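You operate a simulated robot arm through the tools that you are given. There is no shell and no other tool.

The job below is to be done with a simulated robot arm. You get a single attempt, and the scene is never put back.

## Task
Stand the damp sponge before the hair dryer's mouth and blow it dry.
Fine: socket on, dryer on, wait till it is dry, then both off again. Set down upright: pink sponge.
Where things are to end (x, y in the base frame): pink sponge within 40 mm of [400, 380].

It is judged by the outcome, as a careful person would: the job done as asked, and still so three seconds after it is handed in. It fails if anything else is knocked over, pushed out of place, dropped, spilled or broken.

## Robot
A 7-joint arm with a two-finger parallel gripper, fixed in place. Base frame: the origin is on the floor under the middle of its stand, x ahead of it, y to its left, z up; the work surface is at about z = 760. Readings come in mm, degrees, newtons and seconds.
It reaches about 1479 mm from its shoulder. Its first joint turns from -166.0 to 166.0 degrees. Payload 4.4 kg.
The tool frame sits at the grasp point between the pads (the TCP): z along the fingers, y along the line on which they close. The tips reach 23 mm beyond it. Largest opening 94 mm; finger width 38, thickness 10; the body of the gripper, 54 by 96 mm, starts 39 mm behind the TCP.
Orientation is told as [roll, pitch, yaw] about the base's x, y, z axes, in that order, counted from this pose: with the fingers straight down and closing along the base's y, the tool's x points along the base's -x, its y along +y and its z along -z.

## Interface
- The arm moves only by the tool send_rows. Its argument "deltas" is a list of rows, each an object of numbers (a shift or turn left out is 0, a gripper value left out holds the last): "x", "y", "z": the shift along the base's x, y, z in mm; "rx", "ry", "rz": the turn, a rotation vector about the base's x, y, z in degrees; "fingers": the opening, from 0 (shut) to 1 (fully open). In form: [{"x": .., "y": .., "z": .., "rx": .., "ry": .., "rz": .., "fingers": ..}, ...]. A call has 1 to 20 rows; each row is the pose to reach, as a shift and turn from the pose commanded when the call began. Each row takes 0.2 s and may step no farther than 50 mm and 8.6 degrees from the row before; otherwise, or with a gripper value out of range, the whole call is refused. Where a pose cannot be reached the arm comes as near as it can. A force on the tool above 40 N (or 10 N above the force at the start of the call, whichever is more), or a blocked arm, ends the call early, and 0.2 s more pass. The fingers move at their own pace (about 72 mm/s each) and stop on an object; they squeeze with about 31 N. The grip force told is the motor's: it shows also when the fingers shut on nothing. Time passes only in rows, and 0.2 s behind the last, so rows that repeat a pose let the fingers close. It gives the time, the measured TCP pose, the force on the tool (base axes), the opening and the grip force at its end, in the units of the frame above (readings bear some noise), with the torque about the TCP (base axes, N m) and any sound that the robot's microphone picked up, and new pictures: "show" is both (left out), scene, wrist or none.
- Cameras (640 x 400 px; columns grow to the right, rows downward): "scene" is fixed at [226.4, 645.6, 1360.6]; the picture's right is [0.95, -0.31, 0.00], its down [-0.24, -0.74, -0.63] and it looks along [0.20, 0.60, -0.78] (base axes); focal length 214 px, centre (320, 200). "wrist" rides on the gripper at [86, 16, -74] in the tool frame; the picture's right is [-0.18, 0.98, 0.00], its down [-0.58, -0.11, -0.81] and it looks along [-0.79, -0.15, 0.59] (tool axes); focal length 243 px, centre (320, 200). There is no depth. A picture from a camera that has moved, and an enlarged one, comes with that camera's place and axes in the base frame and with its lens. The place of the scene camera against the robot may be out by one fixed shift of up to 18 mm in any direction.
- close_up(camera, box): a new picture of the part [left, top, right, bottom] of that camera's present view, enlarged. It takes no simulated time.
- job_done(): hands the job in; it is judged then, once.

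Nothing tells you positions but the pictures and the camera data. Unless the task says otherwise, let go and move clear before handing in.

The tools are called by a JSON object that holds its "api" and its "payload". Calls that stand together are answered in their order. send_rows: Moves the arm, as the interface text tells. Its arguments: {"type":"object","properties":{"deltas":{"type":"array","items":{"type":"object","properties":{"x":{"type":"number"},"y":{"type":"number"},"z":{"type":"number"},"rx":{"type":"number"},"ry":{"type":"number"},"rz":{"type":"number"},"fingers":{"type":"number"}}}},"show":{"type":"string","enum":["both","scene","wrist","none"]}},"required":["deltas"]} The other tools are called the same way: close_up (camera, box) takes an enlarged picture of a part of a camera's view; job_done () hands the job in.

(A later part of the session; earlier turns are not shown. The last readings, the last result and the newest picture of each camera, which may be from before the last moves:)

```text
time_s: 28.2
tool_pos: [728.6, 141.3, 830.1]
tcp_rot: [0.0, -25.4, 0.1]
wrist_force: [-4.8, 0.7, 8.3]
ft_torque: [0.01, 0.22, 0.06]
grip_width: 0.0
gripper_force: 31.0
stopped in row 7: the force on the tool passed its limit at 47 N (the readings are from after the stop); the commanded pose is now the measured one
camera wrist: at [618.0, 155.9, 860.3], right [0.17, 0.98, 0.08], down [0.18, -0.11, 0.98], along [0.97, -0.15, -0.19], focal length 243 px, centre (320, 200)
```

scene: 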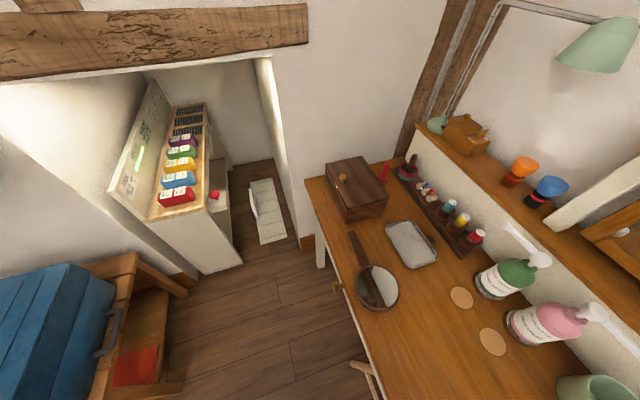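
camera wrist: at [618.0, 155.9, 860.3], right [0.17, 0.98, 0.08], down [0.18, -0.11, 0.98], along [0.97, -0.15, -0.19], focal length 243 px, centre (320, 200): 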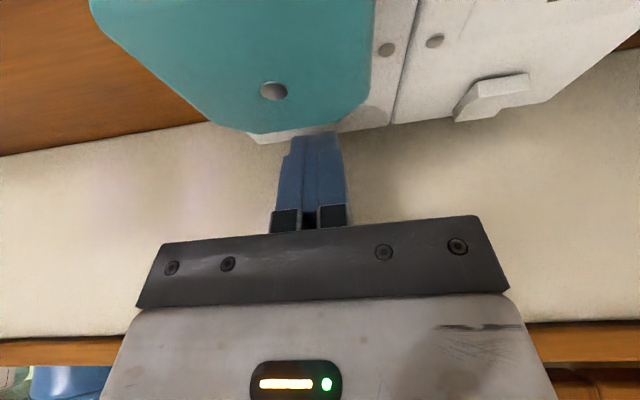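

The rocker's robot-side end is now hard against its stop. I'll rise and look at it again.

{"api": "send_rows", "payload": {"deltas": [{"z": 10}, {"z": 40}, {"x": -30, "z": 60, "ry": 7}, {"x": -60, "z": 80, "ry": 15}, {"x": -91, "z": 91, "ry": 22, "fingers": 0.85}, {"x": -91, "z": 91, "ry": 25, "fingers": 0.85}], "show": "wrist"}}

{"api": "close_up", "payload": {"camera": "wrist", "box": [250, 20, 510, 180]}}

{"api": "close_up", "payload": {"camera": "wrist", "box": [295, 125, 375, 175]}}

```text
time_s: 29.6
tool_pos: [636.8, 141.6, 921.3]
tcp_rot: [0.0, -0.2, 0.1]
wrist_force: [0.4, -0.7, 0.4]
ft_torque: [-0.03, -0.02, 0.01]
grip_width: 80.2
gripper_force: 0.7
camera wrist: at [549.4, 156.4, 994.5], right [0.18, 0.98, 0.0], down [0.58, -0.11, 0.81], along [0.8, -0.15, -0.59], focal length 243 px, centre (320, 200)
```

wrist: 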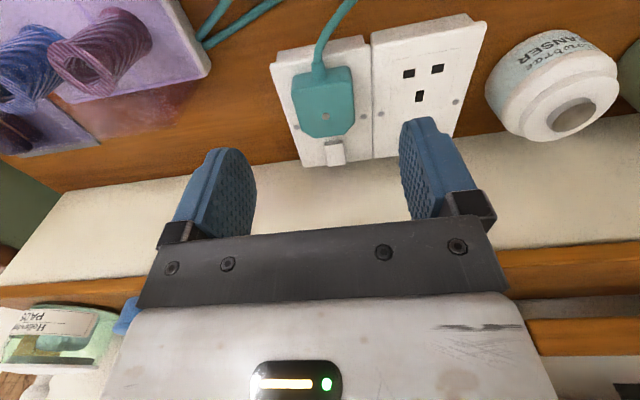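

```text
2.46 times, centred on (380, 100) of wrist
camera zoom: at [549.4, 156.4, 994.5], right [0.18, 0.98, 0.0], down [0.58, -0.11, 0.81], along [0.8, -0.15, -0.59], focal length 597 px, centre (172, 446)
```

zoom: 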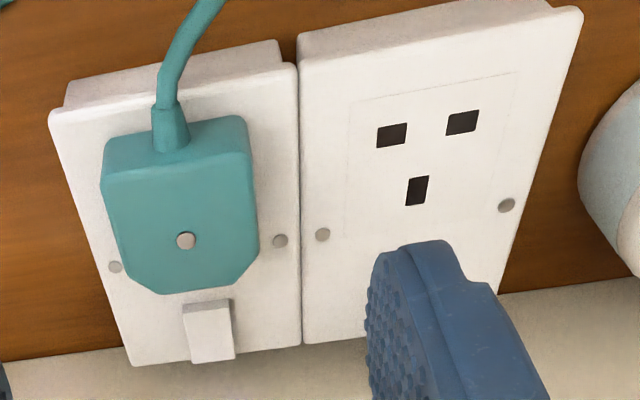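

```text
8.00 times, centred on (335, 150) of wrist
camera zoom: at [549.4, 156.4, 994.5], right [0.18, 0.98, 0.0], down [0.58, -0.11, 0.81], along [0.8, -0.15, -0.59], focal length 1941 px, centre (200, 600)
```

zoom: 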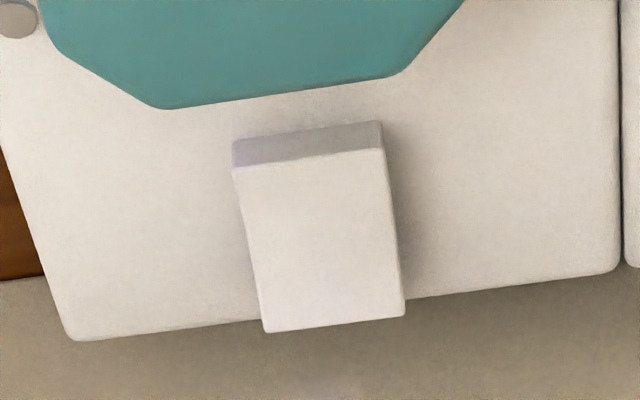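

The socket rocker is unchanged and fully over. Now I'll return to the dryer and look carefully at its rocker state.

{"api": "send_rows", "payload": {"deltas": [{"x": -35, "y": -6, "z": 0}, {"x": -75, "y": -12, "z": 0}, {"x": -115, "y": -18, "z": -5}, {"x": -150, "y": -24, "z": -20}, {"x": -160, "y": -25, "z": -50}], "show": "wrist"}}

{"api": "close_up", "payload": {"camera": "wrist", "box": [270, 40, 370, 140]}}

```text
time_s: 30.8
tool_pos: [477.6, 113.5, 873.3]
tcp_rot: [0.0, -0.3, 0.1]
wrist_force: [-0.7, -0.4, -0.4]
ft_torque: [0.03, 0.01, -0.01]
grip_width: 79.7
gripper_force: 0.1
camera wrist: at [390.4, 129.9, 945.6], right [0.18, 0.98, 0.0], down [0.58, -0.11, 0.81], along [0.8, -0.15, -0.59], focal length 243 px, centre (320, 200)
```

wrist: 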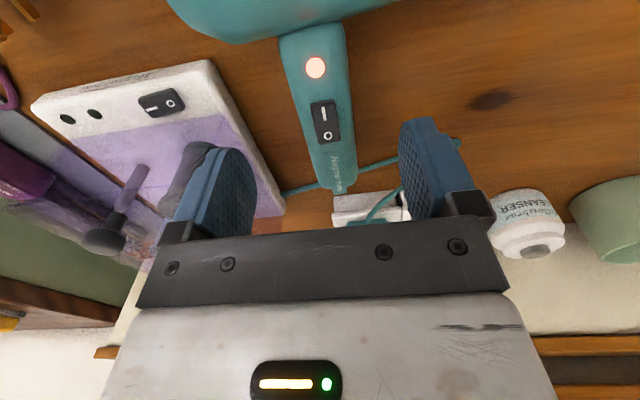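

```text
4.00 times, centred on (320, 90) of wrist
camera zoom: at [390.4, 129.9, 945.6], right [0.18, 0.98, 0.0], down [0.58, -0.11, 0.81], along [0.8, -0.15, -0.59], focal length 970 px, centre (320, 640)
```

zoom: 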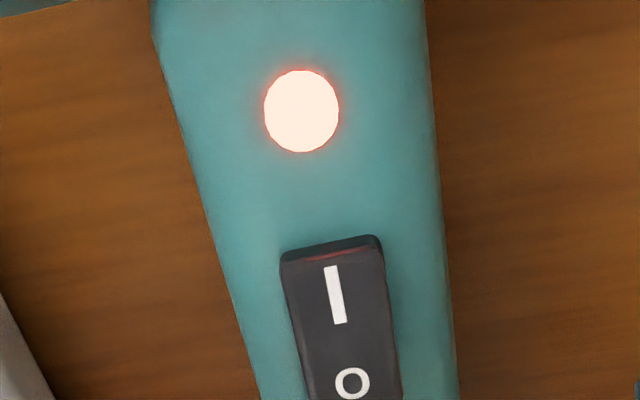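

The dryer's lamp is lit now, so it is running — the second press put the socket fully on. I'll move up and over to where I can watch the sponge dry.

{"api": "send_rows", "payload": {"deltas": [{"z": 40}, {"x": -15, "y": 25, "z": 75}, {"x": -30, "y": 65, "z": 90}, {"x": -50, "y": 105, "z": 95}, {"x": -70, "y": 145, "z": 95}, {"x": -90, "y": 185, "z": 95}, {"x": -110, "y": 225, "z": 95}, {"x": -125, "y": 265, "z": 95}, {"x": -128, "y": 277, "z": 95}], "show": "wrist"}}

{"api": "close_up", "payload": {"camera": "wrist", "box": [220, 20, 420, 145]}}

```text
time_s: 32.8
tool_pos: [350.0, 392.9, 967.0]
tcp_rot: [0.0, -0.3, 0.0]
wrist_force: [0.7, 0.7, -0.1]
ft_torque: [0.0, -0.02, 0.02]
grip_width: 79.9
gripper_force: 0.1
camera wrist: at [263.2, 408.6, 1040.5], right [0.18, 0.98, 0.0], down [0.58, -0.11, 0.81], along [0.8, -0.15, -0.59], focal length 243 px, centre (320, 200)
```

wrist: 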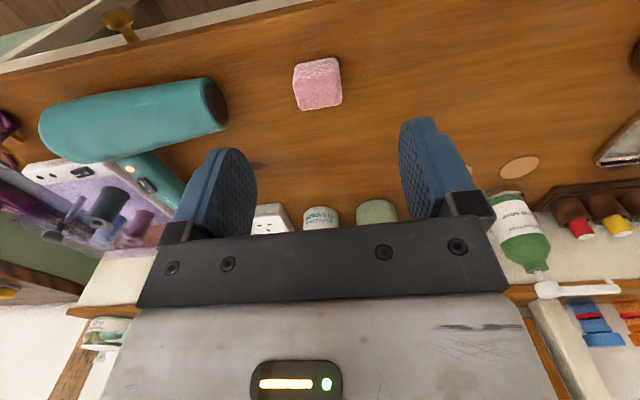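

```text
3.20 times, centred on (320, 82) of wrist
camera zoom: at [263.2, 408.6, 1040.5], right [0.18, 0.98, 0.0], down [0.58, -0.11, 0.81], along [0.8, -0.15, -0.59], focal length 776 px, centre (320, 576)
```

zoom: 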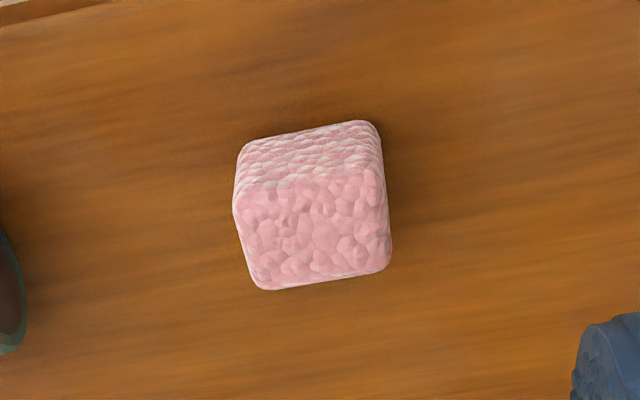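

The sponge has already turned from dark, smooth pink to pale with a dry, crumbly texture. I'll wait a couple of seconds to see if it still changes.

{"api": "send_rows", "payload": {"deltas": [{"z": 0}, {"z": 0}, {"z": 0}, {"z": 0}, {"z": 0}, {"z": 0}, {"z": 0}, {"z": 0}], "show": "wrist"}}

{"api": "close_up", "payload": {"camera": "wrist", "box": [220, 20, 420, 145]}}

```text
time_s: 34.6
tool_pos: [350.1, 392.2, 967.7]
tcp_rot: [0.0, -0.3, 0.1]
wrist_force: [0.6, 0.2, 0.0]
ft_torque: [-0.03, -0.01, 0.01]
grip_width: 79.6
gripper_force: 0.1
camera wrist: at [263.3, 408.3, 1040.3], right [0.18, 0.98, 0.0], down [0.58, -0.11, 0.81], along [0.8, -0.15, -0.59], focal length 243 px, centre (320, 200)
```

wrist: 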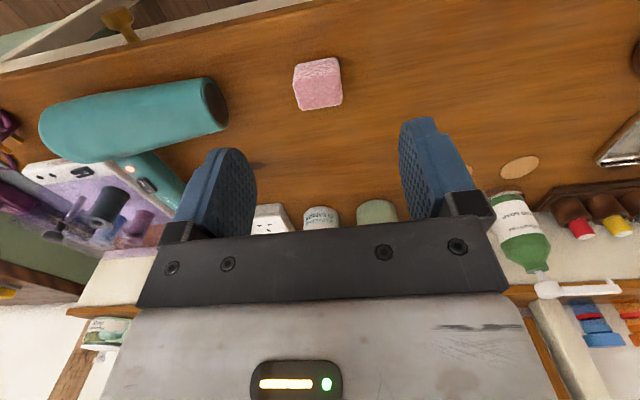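

```text
3.20 times, centred on (320, 82) of wrist
camera zoom: at [263.3, 408.3, 1040.3], right [0.18, 0.98, 0.0], down [0.58, -0.11, 0.81], along [0.8, -0.15, -0.59], focal length 776 px, centre (320, 576)
```

zoom: 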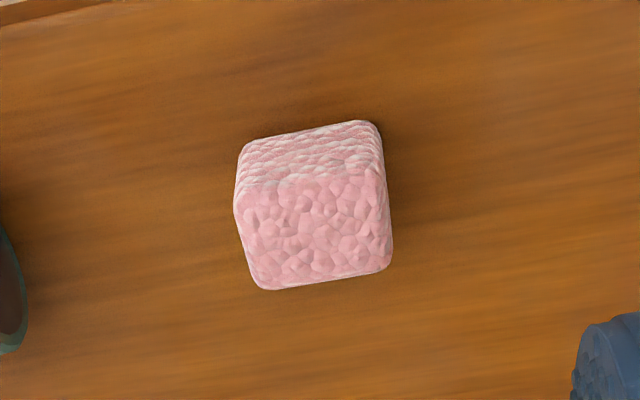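

It looks pale and dry already, but the two pictures differ slightly; I'll wait two more seconds and compare again.

{"api": "send_rows", "payload": {"deltas": [{"z": 0}, {"z": 0}, {"z": 0}, {"z": 0}, {"z": 0}, {"z": 0}, {"z": 0}, {"z": 0}, {"z": 0}, {"z": 0}], "show": "none"}}

{"api": "close_up", "payload": {"camera": "wrist", "box": [220, 20, 420, 145]}}

{"api": "close_up", "payload": {"camera": "wrist", "box": [20, 60, 260, 260]}}

```text
time_s: 36.8
tool_pos: [350.2, 392.3, 967.8]
tcp_rot: [0.1, -0.3, 0.0]
wrist_force: [0.5, -0.6, 0.9]
ft_torque: [-0.01, 0.02, -0.01]
grip_width: 79.8
gripper_force: 0.0
```

```text
3.20 times, centred on (320, 82) of wrist
camera zoom: at [263.3, 408.3, 1040.3], right [0.18, 0.98, 0.0], down [0.58, -0.11, 0.81], along [0.8, -0.15, -0.59], focal length 776 px, centre (320, 576)
```

zoom: 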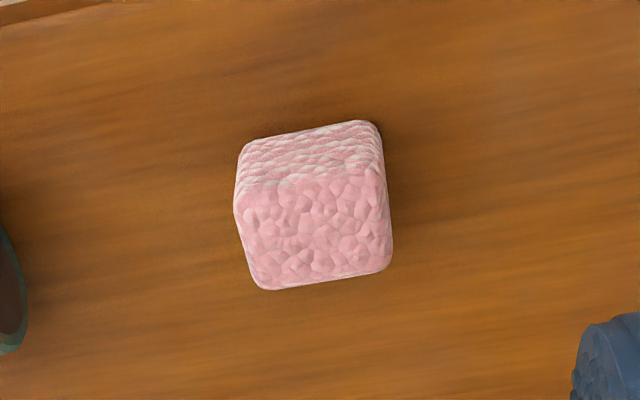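

```text
2.00 times, centred on (140, 160) of wrist
camera zoom: at [263.3, 408.3, 1040.3], right [0.18, 0.98, 0.0], down [0.58, -0.11, 0.81], along [0.8, -0.15, -0.59], focal length 485 px, centre (680, 280)
```

zoom: 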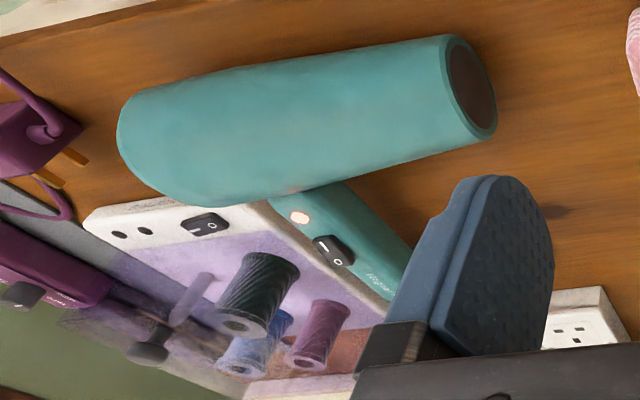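

The sponge is dry (no further change) and still standing. Now I'll go back to the dryer's handle with the fingers closed and the hand leaned back, hovering over the "O" end.

{"api": "send_rows", "payload": {"deltas": [{"x": 19, "y": -34, "fingers": 0}, {"x": 38, "y": -69}, {"x": 57, "y": -103}, {"x": 76, "y": -138}, {"x": 95, "y": -172}, {"x": 114, "y": -207, "ry": -5}, {"x": 133, "y": -241, "ry": -12}, {"x": 152, "y": -275, "ry": -20}, {"x": 152, "y": -275.5, "z": -40, "ry": -20}, {"x": 152, "y": -275.5, "z": -75, "ry": -20}, {"x": 152, "y": -275.5, "z": -100, "ry": -20}], "show": "wrist"}}

{"api": "close_up", "payload": {"camera": "wrist", "box": [220, 20, 420, 160]}}

```text
time_s: 39.2
tool_pos: [499.4, 117.3, 867.4]
tcp_rot: [0.0, -20.4, 0.0]
wrist_force: [-0.4, 0.0, 0.2]
ft_torque: [0.05, -0.02, 0.0]
grip_width: 0.1
gripper_force: 30.7
camera wrist: at [392.8, 131.8, 905.4], right [0.17, 0.98, 0.06], down [0.27, -0.11, 0.96], along [0.95, -0.15, -0.28], focal length 243 px, centre (320, 200)
```

wrist: 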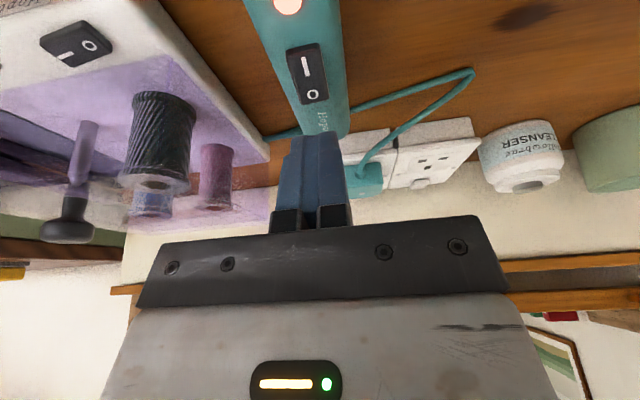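

```text
2.86 times, centred on (320, 90) of wrist
camera zoom: at [392.8, 131.8, 905.4], right [0.17, 0.98, 0.06], down [0.27, -0.11, 0.96], along [0.95, -0.15, -0.28], focal length 693 px, centre (320, 514)
```

zoom: 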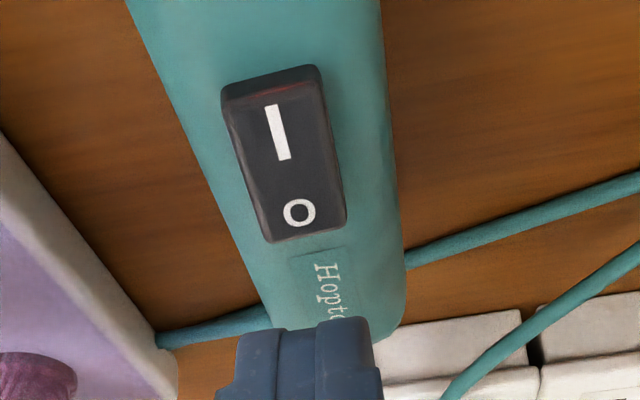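

The lamp is still lit; the tip is over the "O" end (far edge at x ≈ 493). I'll press down slowly there.

{"api": "send_rows", "payload": {"deltas": [{"x": 1.5, "y": -0.5, "z": -6, "fingers": 0}, {"x": 1.5, "y": -0.5, "z": -11}, {"x": 1.5, "y": -0.5, "z": -13}, {"x": 1.5, "y": -0.5, "z": -14}, {"x": 1.5, "y": -0.5, "z": -15}, {"x": 1.5, "y": -0.5, "z": -16}, {"x": 1.5, "y": -0.5, "z": -17}, {"x": 1.5, "y": -0.5, "z": -18}, {"x": 1.5, "y": -0.5, "z": -19}, {"x": 1.5, "y": -0.5, "z": -20}], "show": "wrist"}}

```text
time_s: 41.0
tool_pos: [504.4, 117.1, 852.5]
tcp_rot: [0.0, -20.6, 0.0]
wrist_force: [1.8, 1.3, 3.1]
ft_torque: [-0.03, -0.04, -0.04]
grip_width: 0.0
gripper_force: 31.2
stopped in row 9: the force on the tool passed its limit at 43 N (the readings are from after the stop); the commanded pose is now the measured one
camera wrist: at [396.5, 133.0, 889.4], right [0.17, 0.98, 0.07], down [0.26, -0.11, 0.96], along [0.95, -0.15, -0.28], focal length 243 px, centre (320, 200)
```

wrist: 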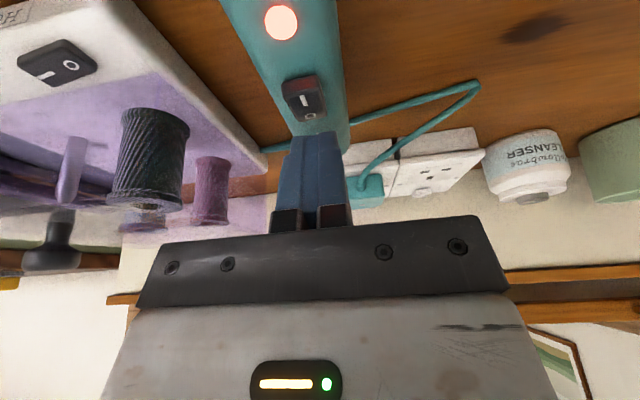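

The rocker looks tipped toward "O" but the lamp still shows lit; I'll zoom in.

{"api": "close_up", "payload": {"camera": "wrist", "box": [240, 0, 380, 160]}}

{"api": "send_rows", "payload": {"deltas": [{"z": 6}, {"z": 15}, {"z": 20, "x": -4}], "show": "wrist"}}

{"api": "close_up", "payload": {"camera": "wrist", "box": [240, 0, 380, 160]}}

```text
2.50 times, centred on (310, 80) of wrist
camera zoom: at [396.5, 133.0, 889.4], right [0.17, 0.98, 0.07], down [0.26, -0.11, 0.96], along [0.95, -0.15, -0.28], focal length 606 px, centre (345, 500)
```

zoom: 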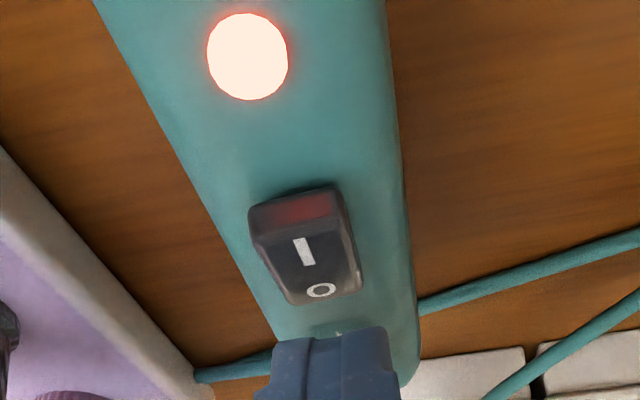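

```text
time_s: 41.8
tool_pos: [499.3, 117.5, 870.6]
tcp_rot: [0.1, -20.5, -0.1]
wrist_force: [0.1, 0.7, -0.7]
ft_torque: [-0.02, 0.02, 0.03]
grip_width: 0.3
gripper_force: 31.2
camera wrist: at [392.5, 133.1, 909.2], right [0.17, 0.98, 0.07], down [0.26, -0.11, 0.96], along [0.95, -0.15, -0.28], focal length 243 px, centre (320, 200)
```

wrist: 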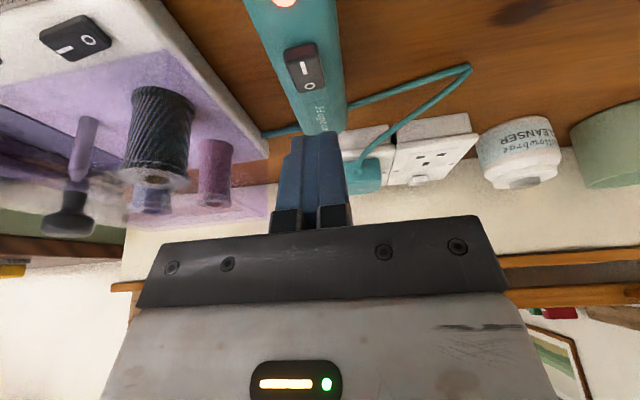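

```text
2.50 times, centred on (310, 80) of wrist
camera zoom: at [392.5, 133.1, 909.2], right [0.17, 0.98, 0.07], down [0.26, -0.11, 0.96], along [0.95, -0.15, -0.28], focal length 606 px, centre (345, 500)
```

zoom: 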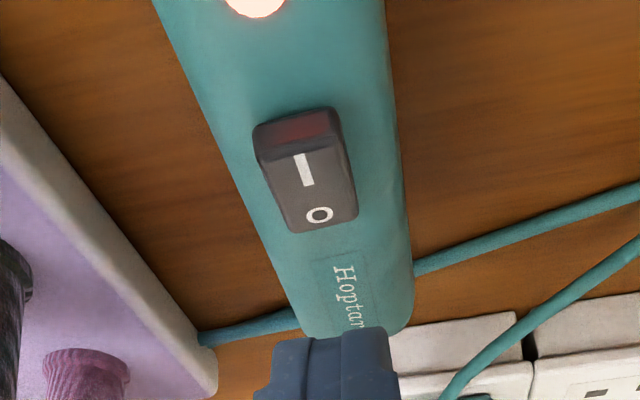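

The rocker now lies on "O" but the lamp is still lit; when switching on it also lagged. I'll wait a few seconds and look again.

{"api": "send_rows", "payload": {"deltas": [{"z": 5, "x": -8}, {"z": 5, "x": -8}, {"z": 5, "x": -8}, {"z": 5, "x": -8}, {"z": 5, "x": -8}, {"z": 5, "x": -8}, {"z": 5, "x": -8}, {"z": 5, "x": -8}], "show": "wrist"}}

{"api": "close_up", "payload": {"camera": "wrist", "box": [240, 0, 380, 160]}}

```text
time_s: 43.6
tool_pos: [491.3, 117.3, 876.0]
tcp_rot: [0.0, -20.5, 0.1]
wrist_force: [-0.6, 0.2, -0.4]
ft_torque: [0.02, 0.01, 0.01]
grip_width: 0.0
gripper_force: 31.2
camera wrist: at [384.3, 132.6, 913.7], right [0.17, 0.98, 0.07], down [0.26, -0.11, 0.96], along [0.95, -0.15, -0.28], focal length 243 px, centre (320, 200)
```

wrist: 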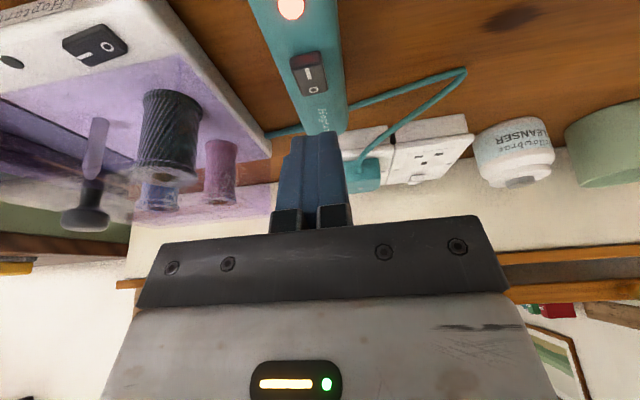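

```text
2.50 times, centred on (310, 80) of wrist
camera zoom: at [384.3, 132.6, 913.7], right [0.17, 0.98, 0.07], down [0.26, -0.11, 0.96], along [0.95, -0.15, -0.28], focal length 606 px, centre (345, 500)
```

zoom: 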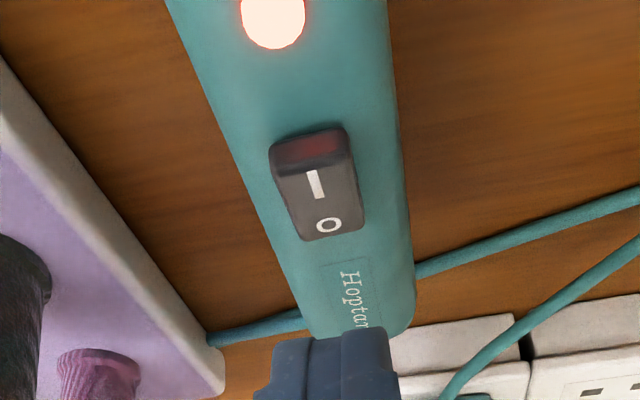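

The lamp stays lit; it may be a mains lamp fed by the socket. I'll compare the rocker's angle with the earlier off-picture from the same viewpoint (upright at (488, 117, 887)).

{"api": "send_rows", "payload": {"deltas": [{"z": 8, "x": -3, "ry": 7}, {"z": 11, "x": -3, "ry": 14}, {"z": 11, "x": -3, "ry": 20.3}, {"z": 11, "x": -3, "ry": 20.3}], "show": "wrist"}}

{"api": "close_up", "payload": {"camera": "wrist", "box": [220, 20, 420, 160]}}

```text
time_s: 44.6
tool_pos: [489.1, 115.9, 887.4]
tcp_rot: [0.1, -0.3, 0.0]
wrist_force: [-0.6, 0.5, 0.9]
ft_torque: [0.01, 0.03, 0.0]
grip_width: 0.0
gripper_force: 31.4
camera wrist: at [401.7, 132.7, 959.9], right [0.18, 0.98, 0.0], down [0.58, -0.11, 0.81], along [0.79, -0.15, -0.59], focal length 243 px, centre (320, 200)
```

wrist: 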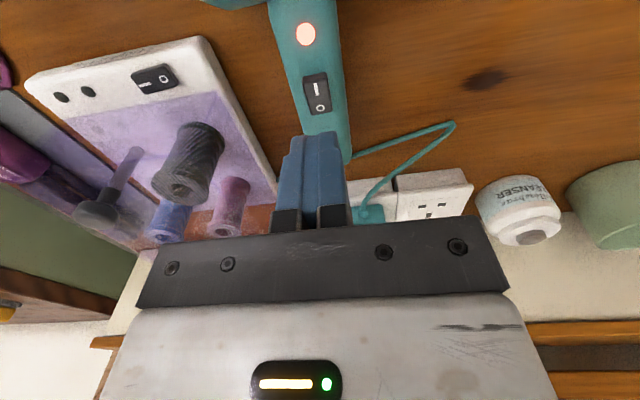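

```text
2.86 times, centred on (320, 90) of wrist
camera zoom: at [401.7, 132.7, 959.9], right [0.18, 0.98, 0.0], down [0.58, -0.11, 0.81], along [0.79, -0.15, -0.59], focal length 693 px, centre (320, 514)
```

zoom: 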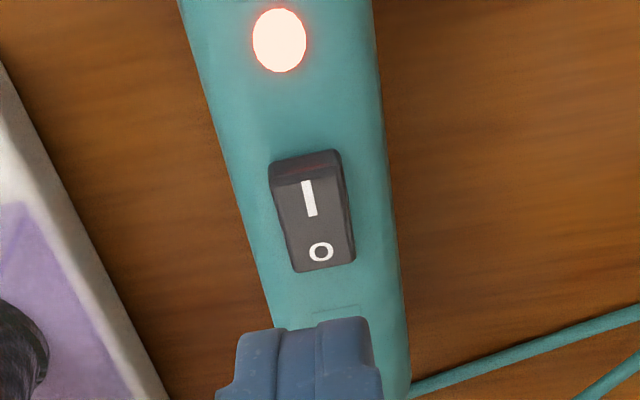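

The rocker's angle matches the original "off" picture, yet the lamp is still lit. I'll wait a few more seconds to see whether it is just lagging.

{"api": "send_rows", "payload": {"deltas": [{"z": 0}, {"z": 0}, {"z": 0}, {"z": 0}, {"z": 0}, {"z": 0}, {"z": 0}, {"z": 0}, {"z": 0}, {"z": 0}, {"z": 0}, {"z": 0}, {"z": 0}, {"z": 0}, {"z": 0}, {"z": 0}], "show": "none"}}

{"api": "close_up", "payload": {"camera": "wrist", "box": [270, 10, 370, 140]}}

```text
time_s: 48.0
tool_pos: [488.4, 117.2, 887.1]
tcp_rot: [0.1, -0.2, 0.1]
wrist_force: [0.2, -0.3, -0.1]
ft_torque: [0.01, -0.03, -0.02]
grip_width: 0.1
gripper_force: 31.0
```

```text
3.08 times, centred on (320, 75) of wrist
camera zoom: at [401.6, 132.7, 959.6], right [0.18, 0.98, 0.0], down [0.58, -0.11, 0.81], along [0.79, -0.15, -0.59], focal length 746 px, centre (320, 585)
```

zoom: 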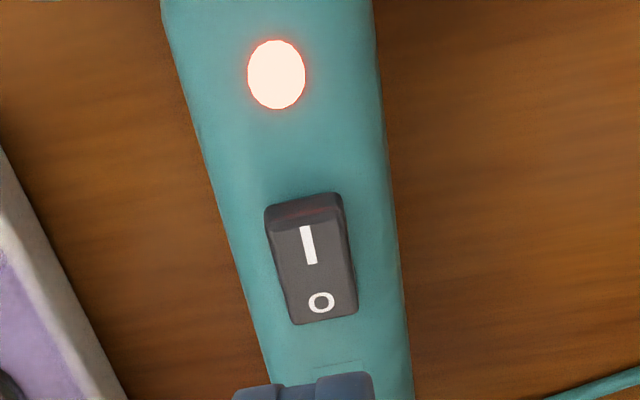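

Still lit, so the "O" press may not have registered. I'll press "O" once more, a touch further to the end, and hold it.

{"api": "send_rows", "payload": {"deltas": [{"x": 5, "ry": -7, "fingers": 0}, {"x": 10, "ry": -14, "z": -5}, {"x": 13.5, "ry": -20, "z": -15}, {"x": 13.5, "ry": -20, "z": -25}, {"x": 13.5, "ry": -20, "z": -29}, {"x": 13.5, "ry": -20, "z": -31}, {"x": 13.5, "ry": -20, "z": -33}, {"x": 13.5, "ry": -20, "z": -34}, {"x": 13.5, "ry": -20, "z": -35}, {"x": 13.5, "ry": -20, "z": -36}, {"x": 13.5, "ry": -20, "z": -37}, {"x": 13.5, "ry": -20, "z": -38}, {"x": 13.5, "ry": -20, "z": -39}, {"x": 13.5, "ry": -20, "z": -40}], "show": "wrist"}}

{"api": "close_up", "payload": {"camera": "wrist", "box": [240, 0, 380, 160]}}

```text
time_s: 50.7
tool_pos: [505.1, 117.3, 852.1]
tcp_rot: [0.2, -20.5, 0.1]
wrist_force: [1.8, 0.8, 2.4]
ft_torque: [-0.02, 0.0, -0.02]
grip_width: 0.1
gripper_force: 31.5
stopped in row 13: the force on the tool passed its limit at 43 N (the readings are from after the stop); the commanded pose is now the measured one
camera wrist: at [396.4, 133.5, 889.6], right [0.17, 0.98, 0.07], down [0.26, -0.11, 0.96], along [0.95, -0.15, -0.28], focal length 243 px, centre (320, 200)
```

wrist: 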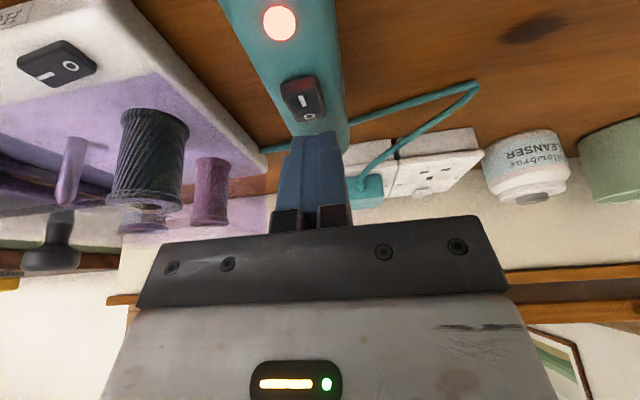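

```text
2.50 times, centred on (310, 80) of wrist
camera zoom: at [396.4, 133.5, 889.6], right [0.17, 0.98, 0.07], down [0.26, -0.11, 0.96], along [0.95, -0.15, -0.28], focal length 606 px, centre (345, 500)
```

zoom: 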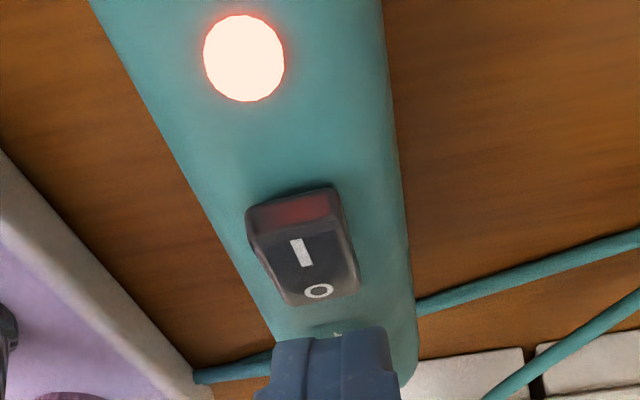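

The tip slid toward the handle end during that press. I'll lift, shift 6 mm back toward the rocker's middle-far part, and press "O" again so it goes fully home.

{"api": "send_rows", "payload": {"deltas": [{"z": 5, "fingers": 0}, {"z": 9, "x": -3}, {"z": 9, "x": -6}, {"z": 6, "x": -6}, {"z": 4, "x": -6}, {"z": 3, "x": -6}, {"z": 2, "x": -6}, {"z": 1, "x": -6}, {"z": 0, "x": -6}, {"z": -1, "x": -6}, {"z": -2, "x": -6}, {"z": -3, "x": -6}, {"z": -4, "x": -6}, {"z": -5, "x": -6}], "show": "wrist"}}

{"api": "close_up", "payload": {"camera": "wrist", "box": [240, 0, 380, 160]}}

```text
time_s: 53.0
tool_pos: [498.7, 117.8, 853.3]
tcp_rot: [0.2, -20.7, 0.0]
wrist_force: [1.1, -0.1, 2.9]
ft_torque: [-0.02, -0.05, -0.02]
grip_width: 0.0
gripper_force: 30.7
stopped in row 11: the force on the tool passed its limit at 44 N (the readings are from after the stop); the commanded pose is now the measured one
camera wrist: at [392.1, 133.5, 890.1], right [0.17, 0.98, 0.07], down [0.26, -0.11, 0.96], along [0.95, -0.15, -0.27], focal length 243 px, centre (320, 200)
```

wrist: 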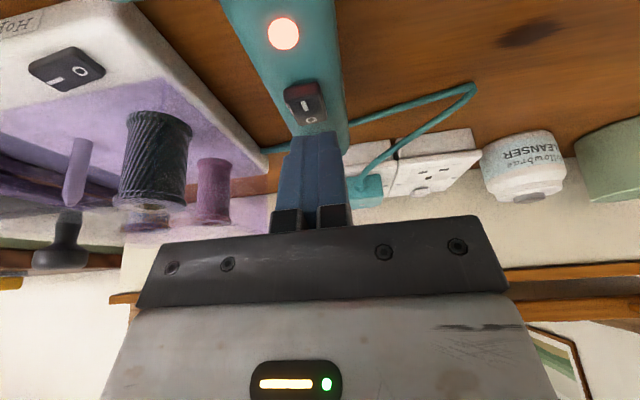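

```text
2.50 times, centred on (310, 80) of wrist
camera zoom: at [392.1, 133.5, 890.1], right [0.17, 0.98, 0.07], down [0.26, -0.11, 0.96], along [0.95, -0.15, -0.27], focal length 606 px, centre (345, 500)
```

zoom: 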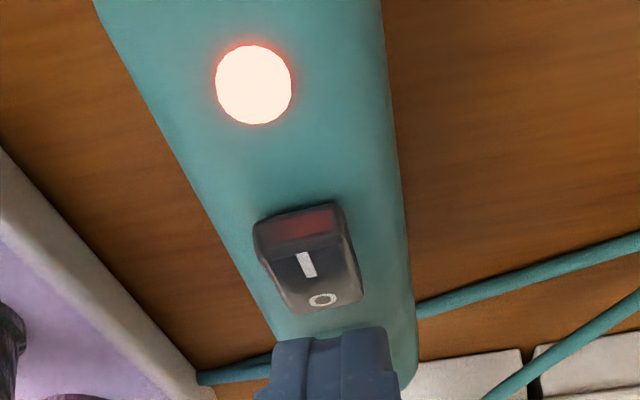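

The rocker is firmly down at "O" and the lamp still shows, so I take it as a mains lamp fed by the socket. Next is the socket: I'll lift clear, go upright and move above the socket.

{"api": "send_rows", "payload": {"deltas": [{"z": 10, "fingers": 0}, {"z": 40}, {"z": 70, "x": 20, "ry": 7}, {"z": 80, "x": 50, "y": 5, "ry": 14}, {"z": 80, "x": 85, "y": 12, "ry": 20.7}, {"z": 80, "x": 120, "y": 18, "ry": 20.7}, {"z": 80, "x": 142, "y": 23, "ry": 20.7}], "show": "wrist"}}

```text
time_s: 54.6
tool_pos: [642.1, 141.2, 932.7]
tcp_rot: [0.2, 0.1, -0.1]
wrist_force: [-0.2, 0.2, 0.9]
ft_torque: [-0.01, 0.0, 0.01]
grip_width: 0.0
gripper_force: 30.6
camera wrist: at [555.5, 157.2, 1004.8], right [0.18, 0.98, 0.0], down [0.58, -0.11, 0.81], along [0.79, -0.15, -0.59], focal length 243 px, centre (320, 200)
```

wrist: 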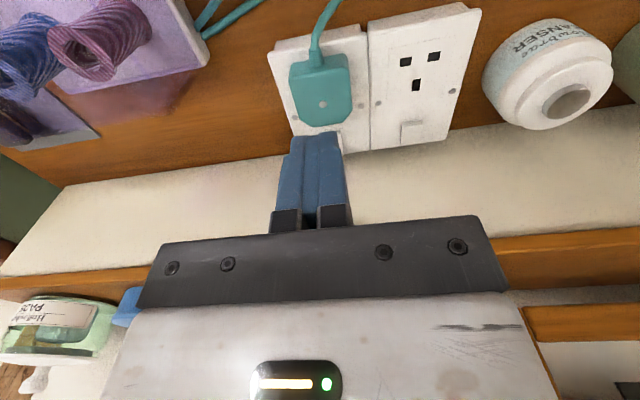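

I'm upright above the socket. To press the wall-side end without touching the wall, I'll turn the hand 90° about the vertical so its thin side faces the wall.

{"api": "send_rows", "payload": {"deltas": [{"rz": 8.2, "fingers": 0}, {"rz": 16.4}, {"rz": 24.6}, {"rz": 32.8}, {"rz": 41}, {"rz": 49.2}, {"rz": 57.4}, {"rz": 65.6}, {"rz": 73.8}, {"rz": 82}, {"rz": 90}], "show": "wrist"}}

```text
time_s: 57.0
tool_pos: [642.1, 140.3, 932.3]
tcp_rot: [0.1, 0.1, 90.1]
wrist_force: [0.2, 0.5, -0.3]
ft_torque: [-0.03, 0.01, -0.01]
grip_width: 0.0
gripper_force: 31.0
camera wrist: at [625.7, 54.0, 1005.0], right [-0.98, 0.18, 0.0], down [0.11, 0.58, 0.81], along [0.15, 0.79, -0.59], focal length 243 px, centre (320, 200)
```

wrist: 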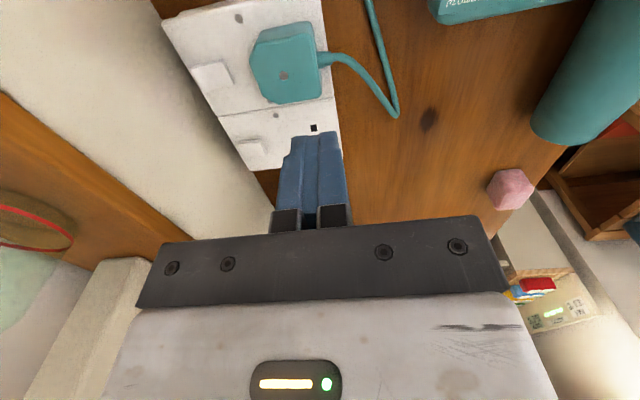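

Good side view of the socket, plug and wall. I'll zoom in to fix the heights and clearances.

{"api": "close_up", "payload": {"camera": "wrist", "box": [130, 0, 350, 180]}}

{"api": "close_up", "payload": {"camera": "wrist", "box": [170, 40, 290, 115]}}

```text
2.22 times, centred on (240, 90) of wrist
camera zoom: at [625.7, 54.0, 1005.0], right [-0.98, 0.18, 0.0], down [0.11, 0.58, 0.81], along [0.15, 0.79, -0.59], focal length 539 px, centre (498, 444)
```

zoom: 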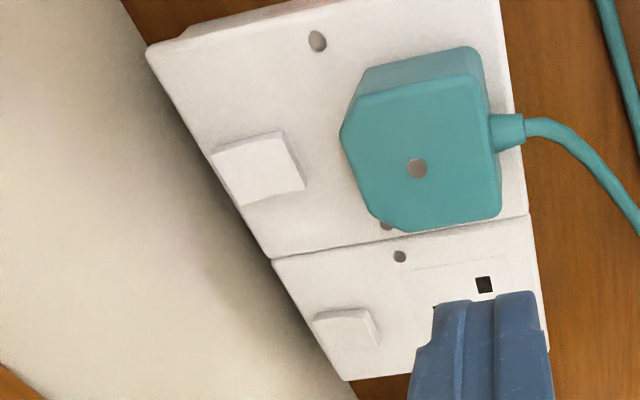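

```text
5.33 times, centred on (230, 78) of wrist
camera zoom: at [625.7, 54.0, 1005.0], right [-0.98, 0.18, 0.0], down [0.11, 0.58, 0.81], along [0.15, 0.79, -0.59], focal length 1294 px, centre (800, 853)
```

zoom: 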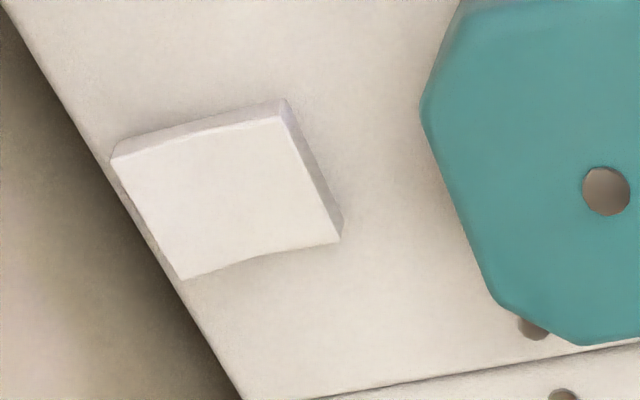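

{"api": "close_up", "payload": {"camera": "wrist", "box": [0, 60, 180, 260]}}

```text
2.00 times, centred on (90, 160) of wrist
camera zoom: at [625.7, 54.0, 1005.0], right [-0.98, 0.18, 0.0], down [0.11, 0.58, 0.81], along [0.15, 0.79, -0.59], focal length 485 px, centre (780, 280)
```

zoom: 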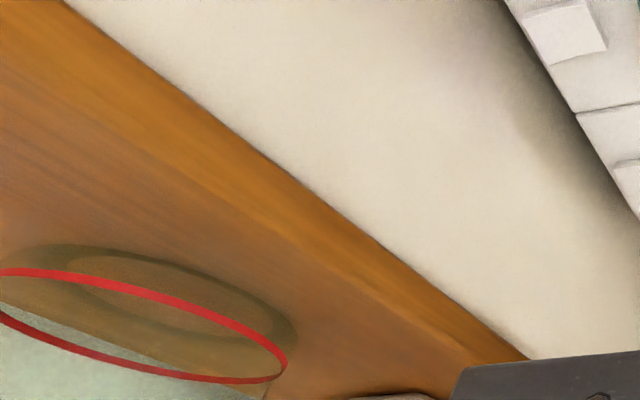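

Clearances look fine: plug top ≈ 820, rocker x ≈ 719–747, wall ≈ 770, shelf edge ≈ 762 at z ≈ 911. I'll lean the hand back 33° and lower it to just above the rocker's wall-side end.

{"api": "send_rows", "payload": {"deltas": [{"ry": -8.2, "fingers": 0}, {"ry": -16.4}, {"ry": -24.6}, {"ry": -33}, {"x": 30, "z": -25, "ry": -33}, {"x": 60, "z": -55, "ry": -33}, {"x": 75, "z": -80, "ry": -33}, {"x": 82, "z": -92, "ry": -33}], "show": "wrist"}}

{"api": "close_up", "payload": {"camera": "wrist", "box": [220, 40, 420, 180]}}

```text
time_s: 58.8
tool_pos: [722.7, 141.1, 841.9]
tcp_rot: [-32.9, 0.0, 89.9]
wrist_force: [0.1, -0.2, 0.6]
ft_torque: [0.0, 0.01, 0.01]
grip_width: 0.0
gripper_force: 31.3
camera wrist: at [667.9, 54.3, 893.5], right [-0.83, 0.18, -0.53], down [-0.35, 0.58, 0.74], along [0.45, 0.79, -0.42], focal length 243 px, centre (320, 200)
```

wrist: 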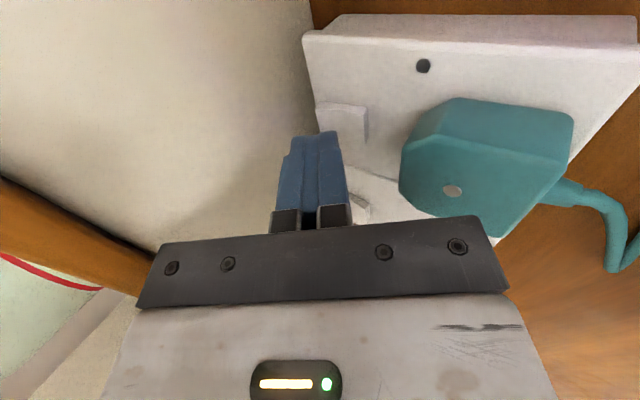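

```text
2.86 times, centred on (320, 110) of wrist
camera zoom: at [667.9, 54.3, 893.5], right [-0.83, 0.18, -0.53], down [-0.35, 0.58, 0.74], along [0.45, 0.79, -0.42], focal length 693 px, centre (320, 457)
```

zoom: 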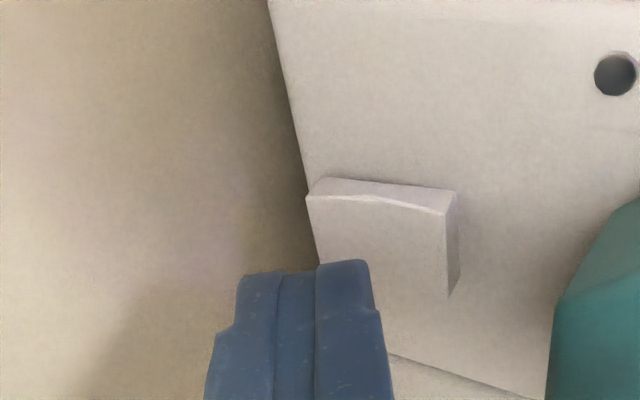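

The view confirms the rocker's wall-side edge at about (746, 803). I'll shift +15 mm in x and press its wall-side end down slowly.

{"api": "send_rows", "payload": {"deltas": [{"x": 8, "y": -1, "z": 0, "fingers": 0}, {"x": 15, "y": -1.5, "z": -4}, {"x": 15, "y": -1.5, "z": -9}, {"x": 15, "y": -1.5, "z": -11}, {"x": 15, "y": -1.5, "z": -12}, {"x": 15, "y": -1.5, "z": -13}, {"x": 15, "y": -1.5, "z": -14}, {"x": 15, "y": -1.5, "z": -15}, {"x": 15, "y": -1.5, "z": -16}, {"x": 15, "y": -1.5, "z": -17}, {"x": 15, "y": -1.5, "z": -18}, {"x": 15, "y": -1.5, "z": -19}, {"x": 15, "y": -1.5, "z": -20}], "show": "wrist"}}

{"api": "close_up", "payload": {"camera": "wrist", "box": [220, 40, 420, 180]}}

```text
time_s: 60.7
tool_pos: [739.0, 139.7, 827.2]
tcp_rot: [-33.0, -0.1, 89.9]
wrist_force: [1.0, 0.1, 2.9]
ft_torque: [-0.02, -0.03, 0.02]
grip_width: 0.2
gripper_force: 30.5
stopped in row 9: the force on the tool passed its limit at 44 N (the readings are from after the stop); the commanded pose is now the measured one
camera wrist: at [684.5, 52.9, 879.3], right [-0.82, 0.19, -0.54], down [-0.35, 0.58, 0.74], along [0.45, 0.79, -0.42], focal length 243 px, centre (320, 200)
```

wrist: 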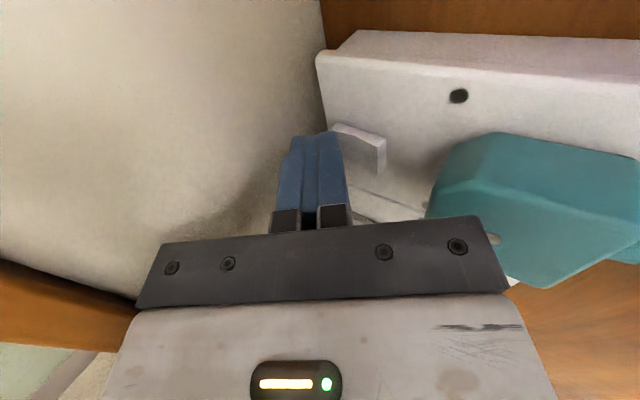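

```text
2.86 times, centred on (320, 110) of wrist
camera zoom: at [684.5, 52.9, 879.3], right [-0.82, 0.19, -0.54], down [-0.35, 0.58, 0.74], along [0.45, 0.79, -0.42], focal length 693 px, centre (320, 457)
```

zoom: 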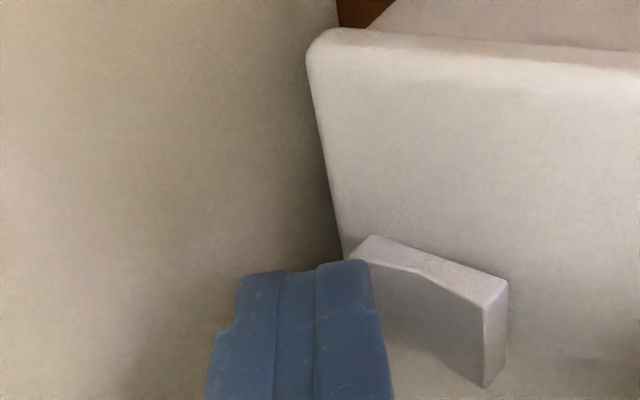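

The rocker's near end now stands up again. I'll lift straight up a little and check, then back out the way I came.

{"api": "send_rows", "payload": {"deltas": [{"z": 6}, {"z": 14}, {"x": -15, "z": 18}], "show": "wrist"}}

{"api": "close_up", "payload": {"camera": "wrist", "box": [220, 20, 420, 180]}}

```text
time_s: 61.5
tool_pos: [723.3, 139.9, 844.5]
tcp_rot: [-33.0, 0.1, 89.9]
wrist_force: [-0.1, 0.1, 0.5]
ft_torque: [0.01, -0.01, -0.02]
grip_width: 0.1
gripper_force: 31.0
camera wrist: at [668.8, 53.9, 897.3], right [-0.82, 0.18, -0.54], down [-0.35, 0.58, 0.74], along [0.45, 0.79, -0.42], focal length 243 px, centre (320, 200)
```

wrist: 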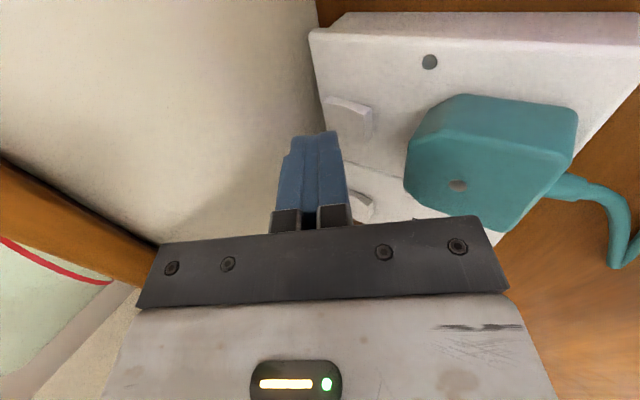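

```text
2.50 times, centred on (320, 100) of wrist
camera zoom: at [668.8, 53.9, 897.3], right [-0.82, 0.18, -0.54], down [-0.35, 0.58, 0.74], along [0.45, 0.79, -0.42], focal length 606 px, centre (320, 450)
```

zoom: 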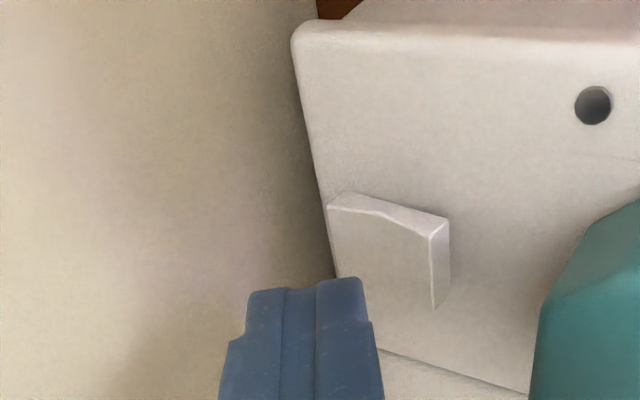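

The socket rocker is back in its original position (robot-side end up). I'll back out, straighten the hand and turn it back to look at the dryer lamp.

{"api": "send_rows", "payload": {"deltas": [{"x": -10, "z": 25}, {"x": -35, "z": 60}, {"x": -60, "z": 90}, {"x": -82, "z": 95, "ry": 8.2}, {"x": -90, "z": 95, "ry": 16.4}, {"x": -100, "z": 95, "ry": 24.6}, {"x": -110, "z": 95, "ry": 33}], "show": "none"}}

{"api": "send_rows", "payload": {"deltas": [{"rz": -8.2, "x": -10}, {"rz": -16.4, "x": -20}, {"rz": -24.6, "x": -30}, {"rz": -32.8, "x": -40}, {"rz": -41, "x": -50}, {"rz": -49.2, "x": -60}, {"rz": -57.4, "x": -70}, {"rz": -65.6, "x": -80, "y": -8}, {"rz": -73.8, "x": -100, "y": -16}, {"rz": -82, "x": -120, "y": -22}, {"rz": -90, "x": -135, "y": -24, "z": -40}], "show": "wrist"}}

{"api": "close_up", "payload": {"camera": "wrist", "box": [220, 0, 420, 160]}}

```text
time_s: 63.1
tool_pos: [612.8, 139.9, 940.0]
tcp_rot: [0.1, 0.0, 90.0]
wrist_force: [0.3, 0.0, -0.2]
ft_torque: [-0.01, 0.01, -0.02]
grip_width: 0.0
gripper_force: 30.8
```

```text
time_s: 65.5
tool_pos: [479.3, 114.8, 900.6]
tcp_rot: [0.0, 0.0, -0.2]
wrist_force: [0.1, -0.2, 0.2]
ft_torque: [0.0, -0.01, 0.02]
grip_width: 0.0
gripper_force: 31.3
camera wrist: at [392.3, 131.1, 974.2], right [0.19, 0.98, 0.0], down [0.58, -0.11, 0.81], along [0.79, -0.15, -0.59], focal length 243 px, centre (320, 200)
```

wrist: 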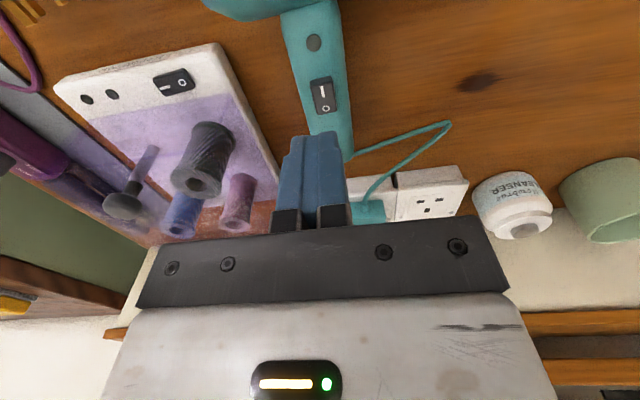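

```text
2.50 times, centred on (320, 80) of wrist
camera zoom: at [392.3, 131.1, 974.2], right [0.19, 0.98, 0.0], down [0.58, -0.11, 0.81], along [0.79, -0.15, -0.59], focal length 606 px, centre (320, 500)
```

zoom: 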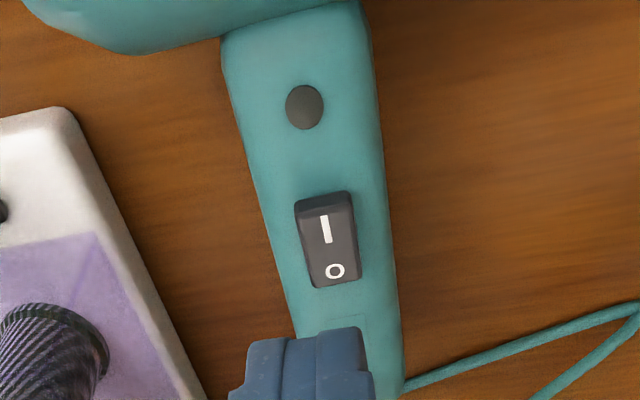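

The lamp is dark with the socket off, and the dryer's rocker lies on "O". I'll rise clear and take a last look at the sponge and the bench.

{"api": "send_rows", "payload": {"deltas": [{"z": 40}, {"z": 80, "x": -10, "y": 20}, {"z": 110, "x": -25, "y": 60}, {"z": 130, "x": -45, "y": 105}, {"z": 150, "x": -65, "y": 150}, {"z": 150, "x": -85, "y": 195}, {"z": 150, "x": -100, "y": 235, "fingers": 0.85}, {"z": 150, "x": -110, "y": 270, "fingers": 0.85}], "show": "both"}}

{"api": "close_up", "payload": {"camera": "wrist", "box": [0, 20, 400, 260]}}

{"api": "close_up", "payload": {"camera": "wrist", "box": [240, 40, 400, 140]}}

```text
refused: row 3 steps farther than a row can; nothing moved
```

```text
1.60 times, centred on (200, 140) of wrist
camera zoom: at [392.3, 131.1, 974.2], right [0.19, 0.98, 0.0], down [0.58, -0.11, 0.81], along [0.79, -0.15, -0.59], focal length 388 px, centre (512, 296)
```

zoom: 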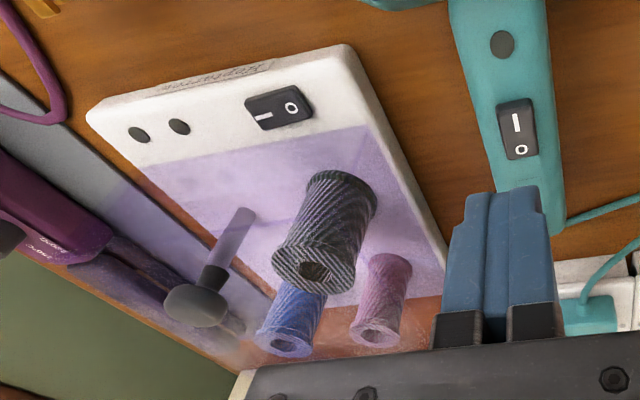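

```text
4.00 times, centred on (320, 90) of wrist
camera zoom: at [392.3, 131.1, 974.2], right [0.19, 0.98, 0.0], down [0.58, -0.11, 0.81], along [0.79, -0.15, -0.59], focal length 970 px, centre (320, 640)
```

zoom: 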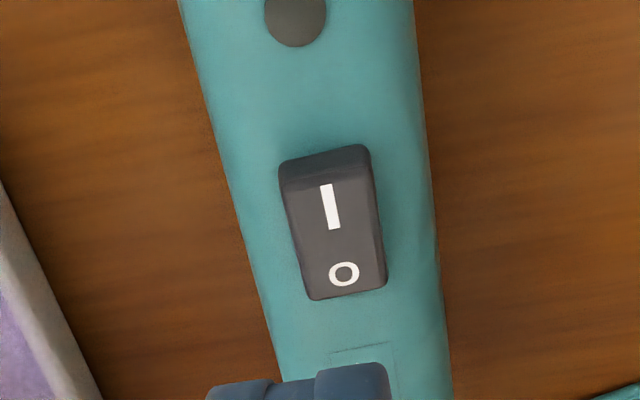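

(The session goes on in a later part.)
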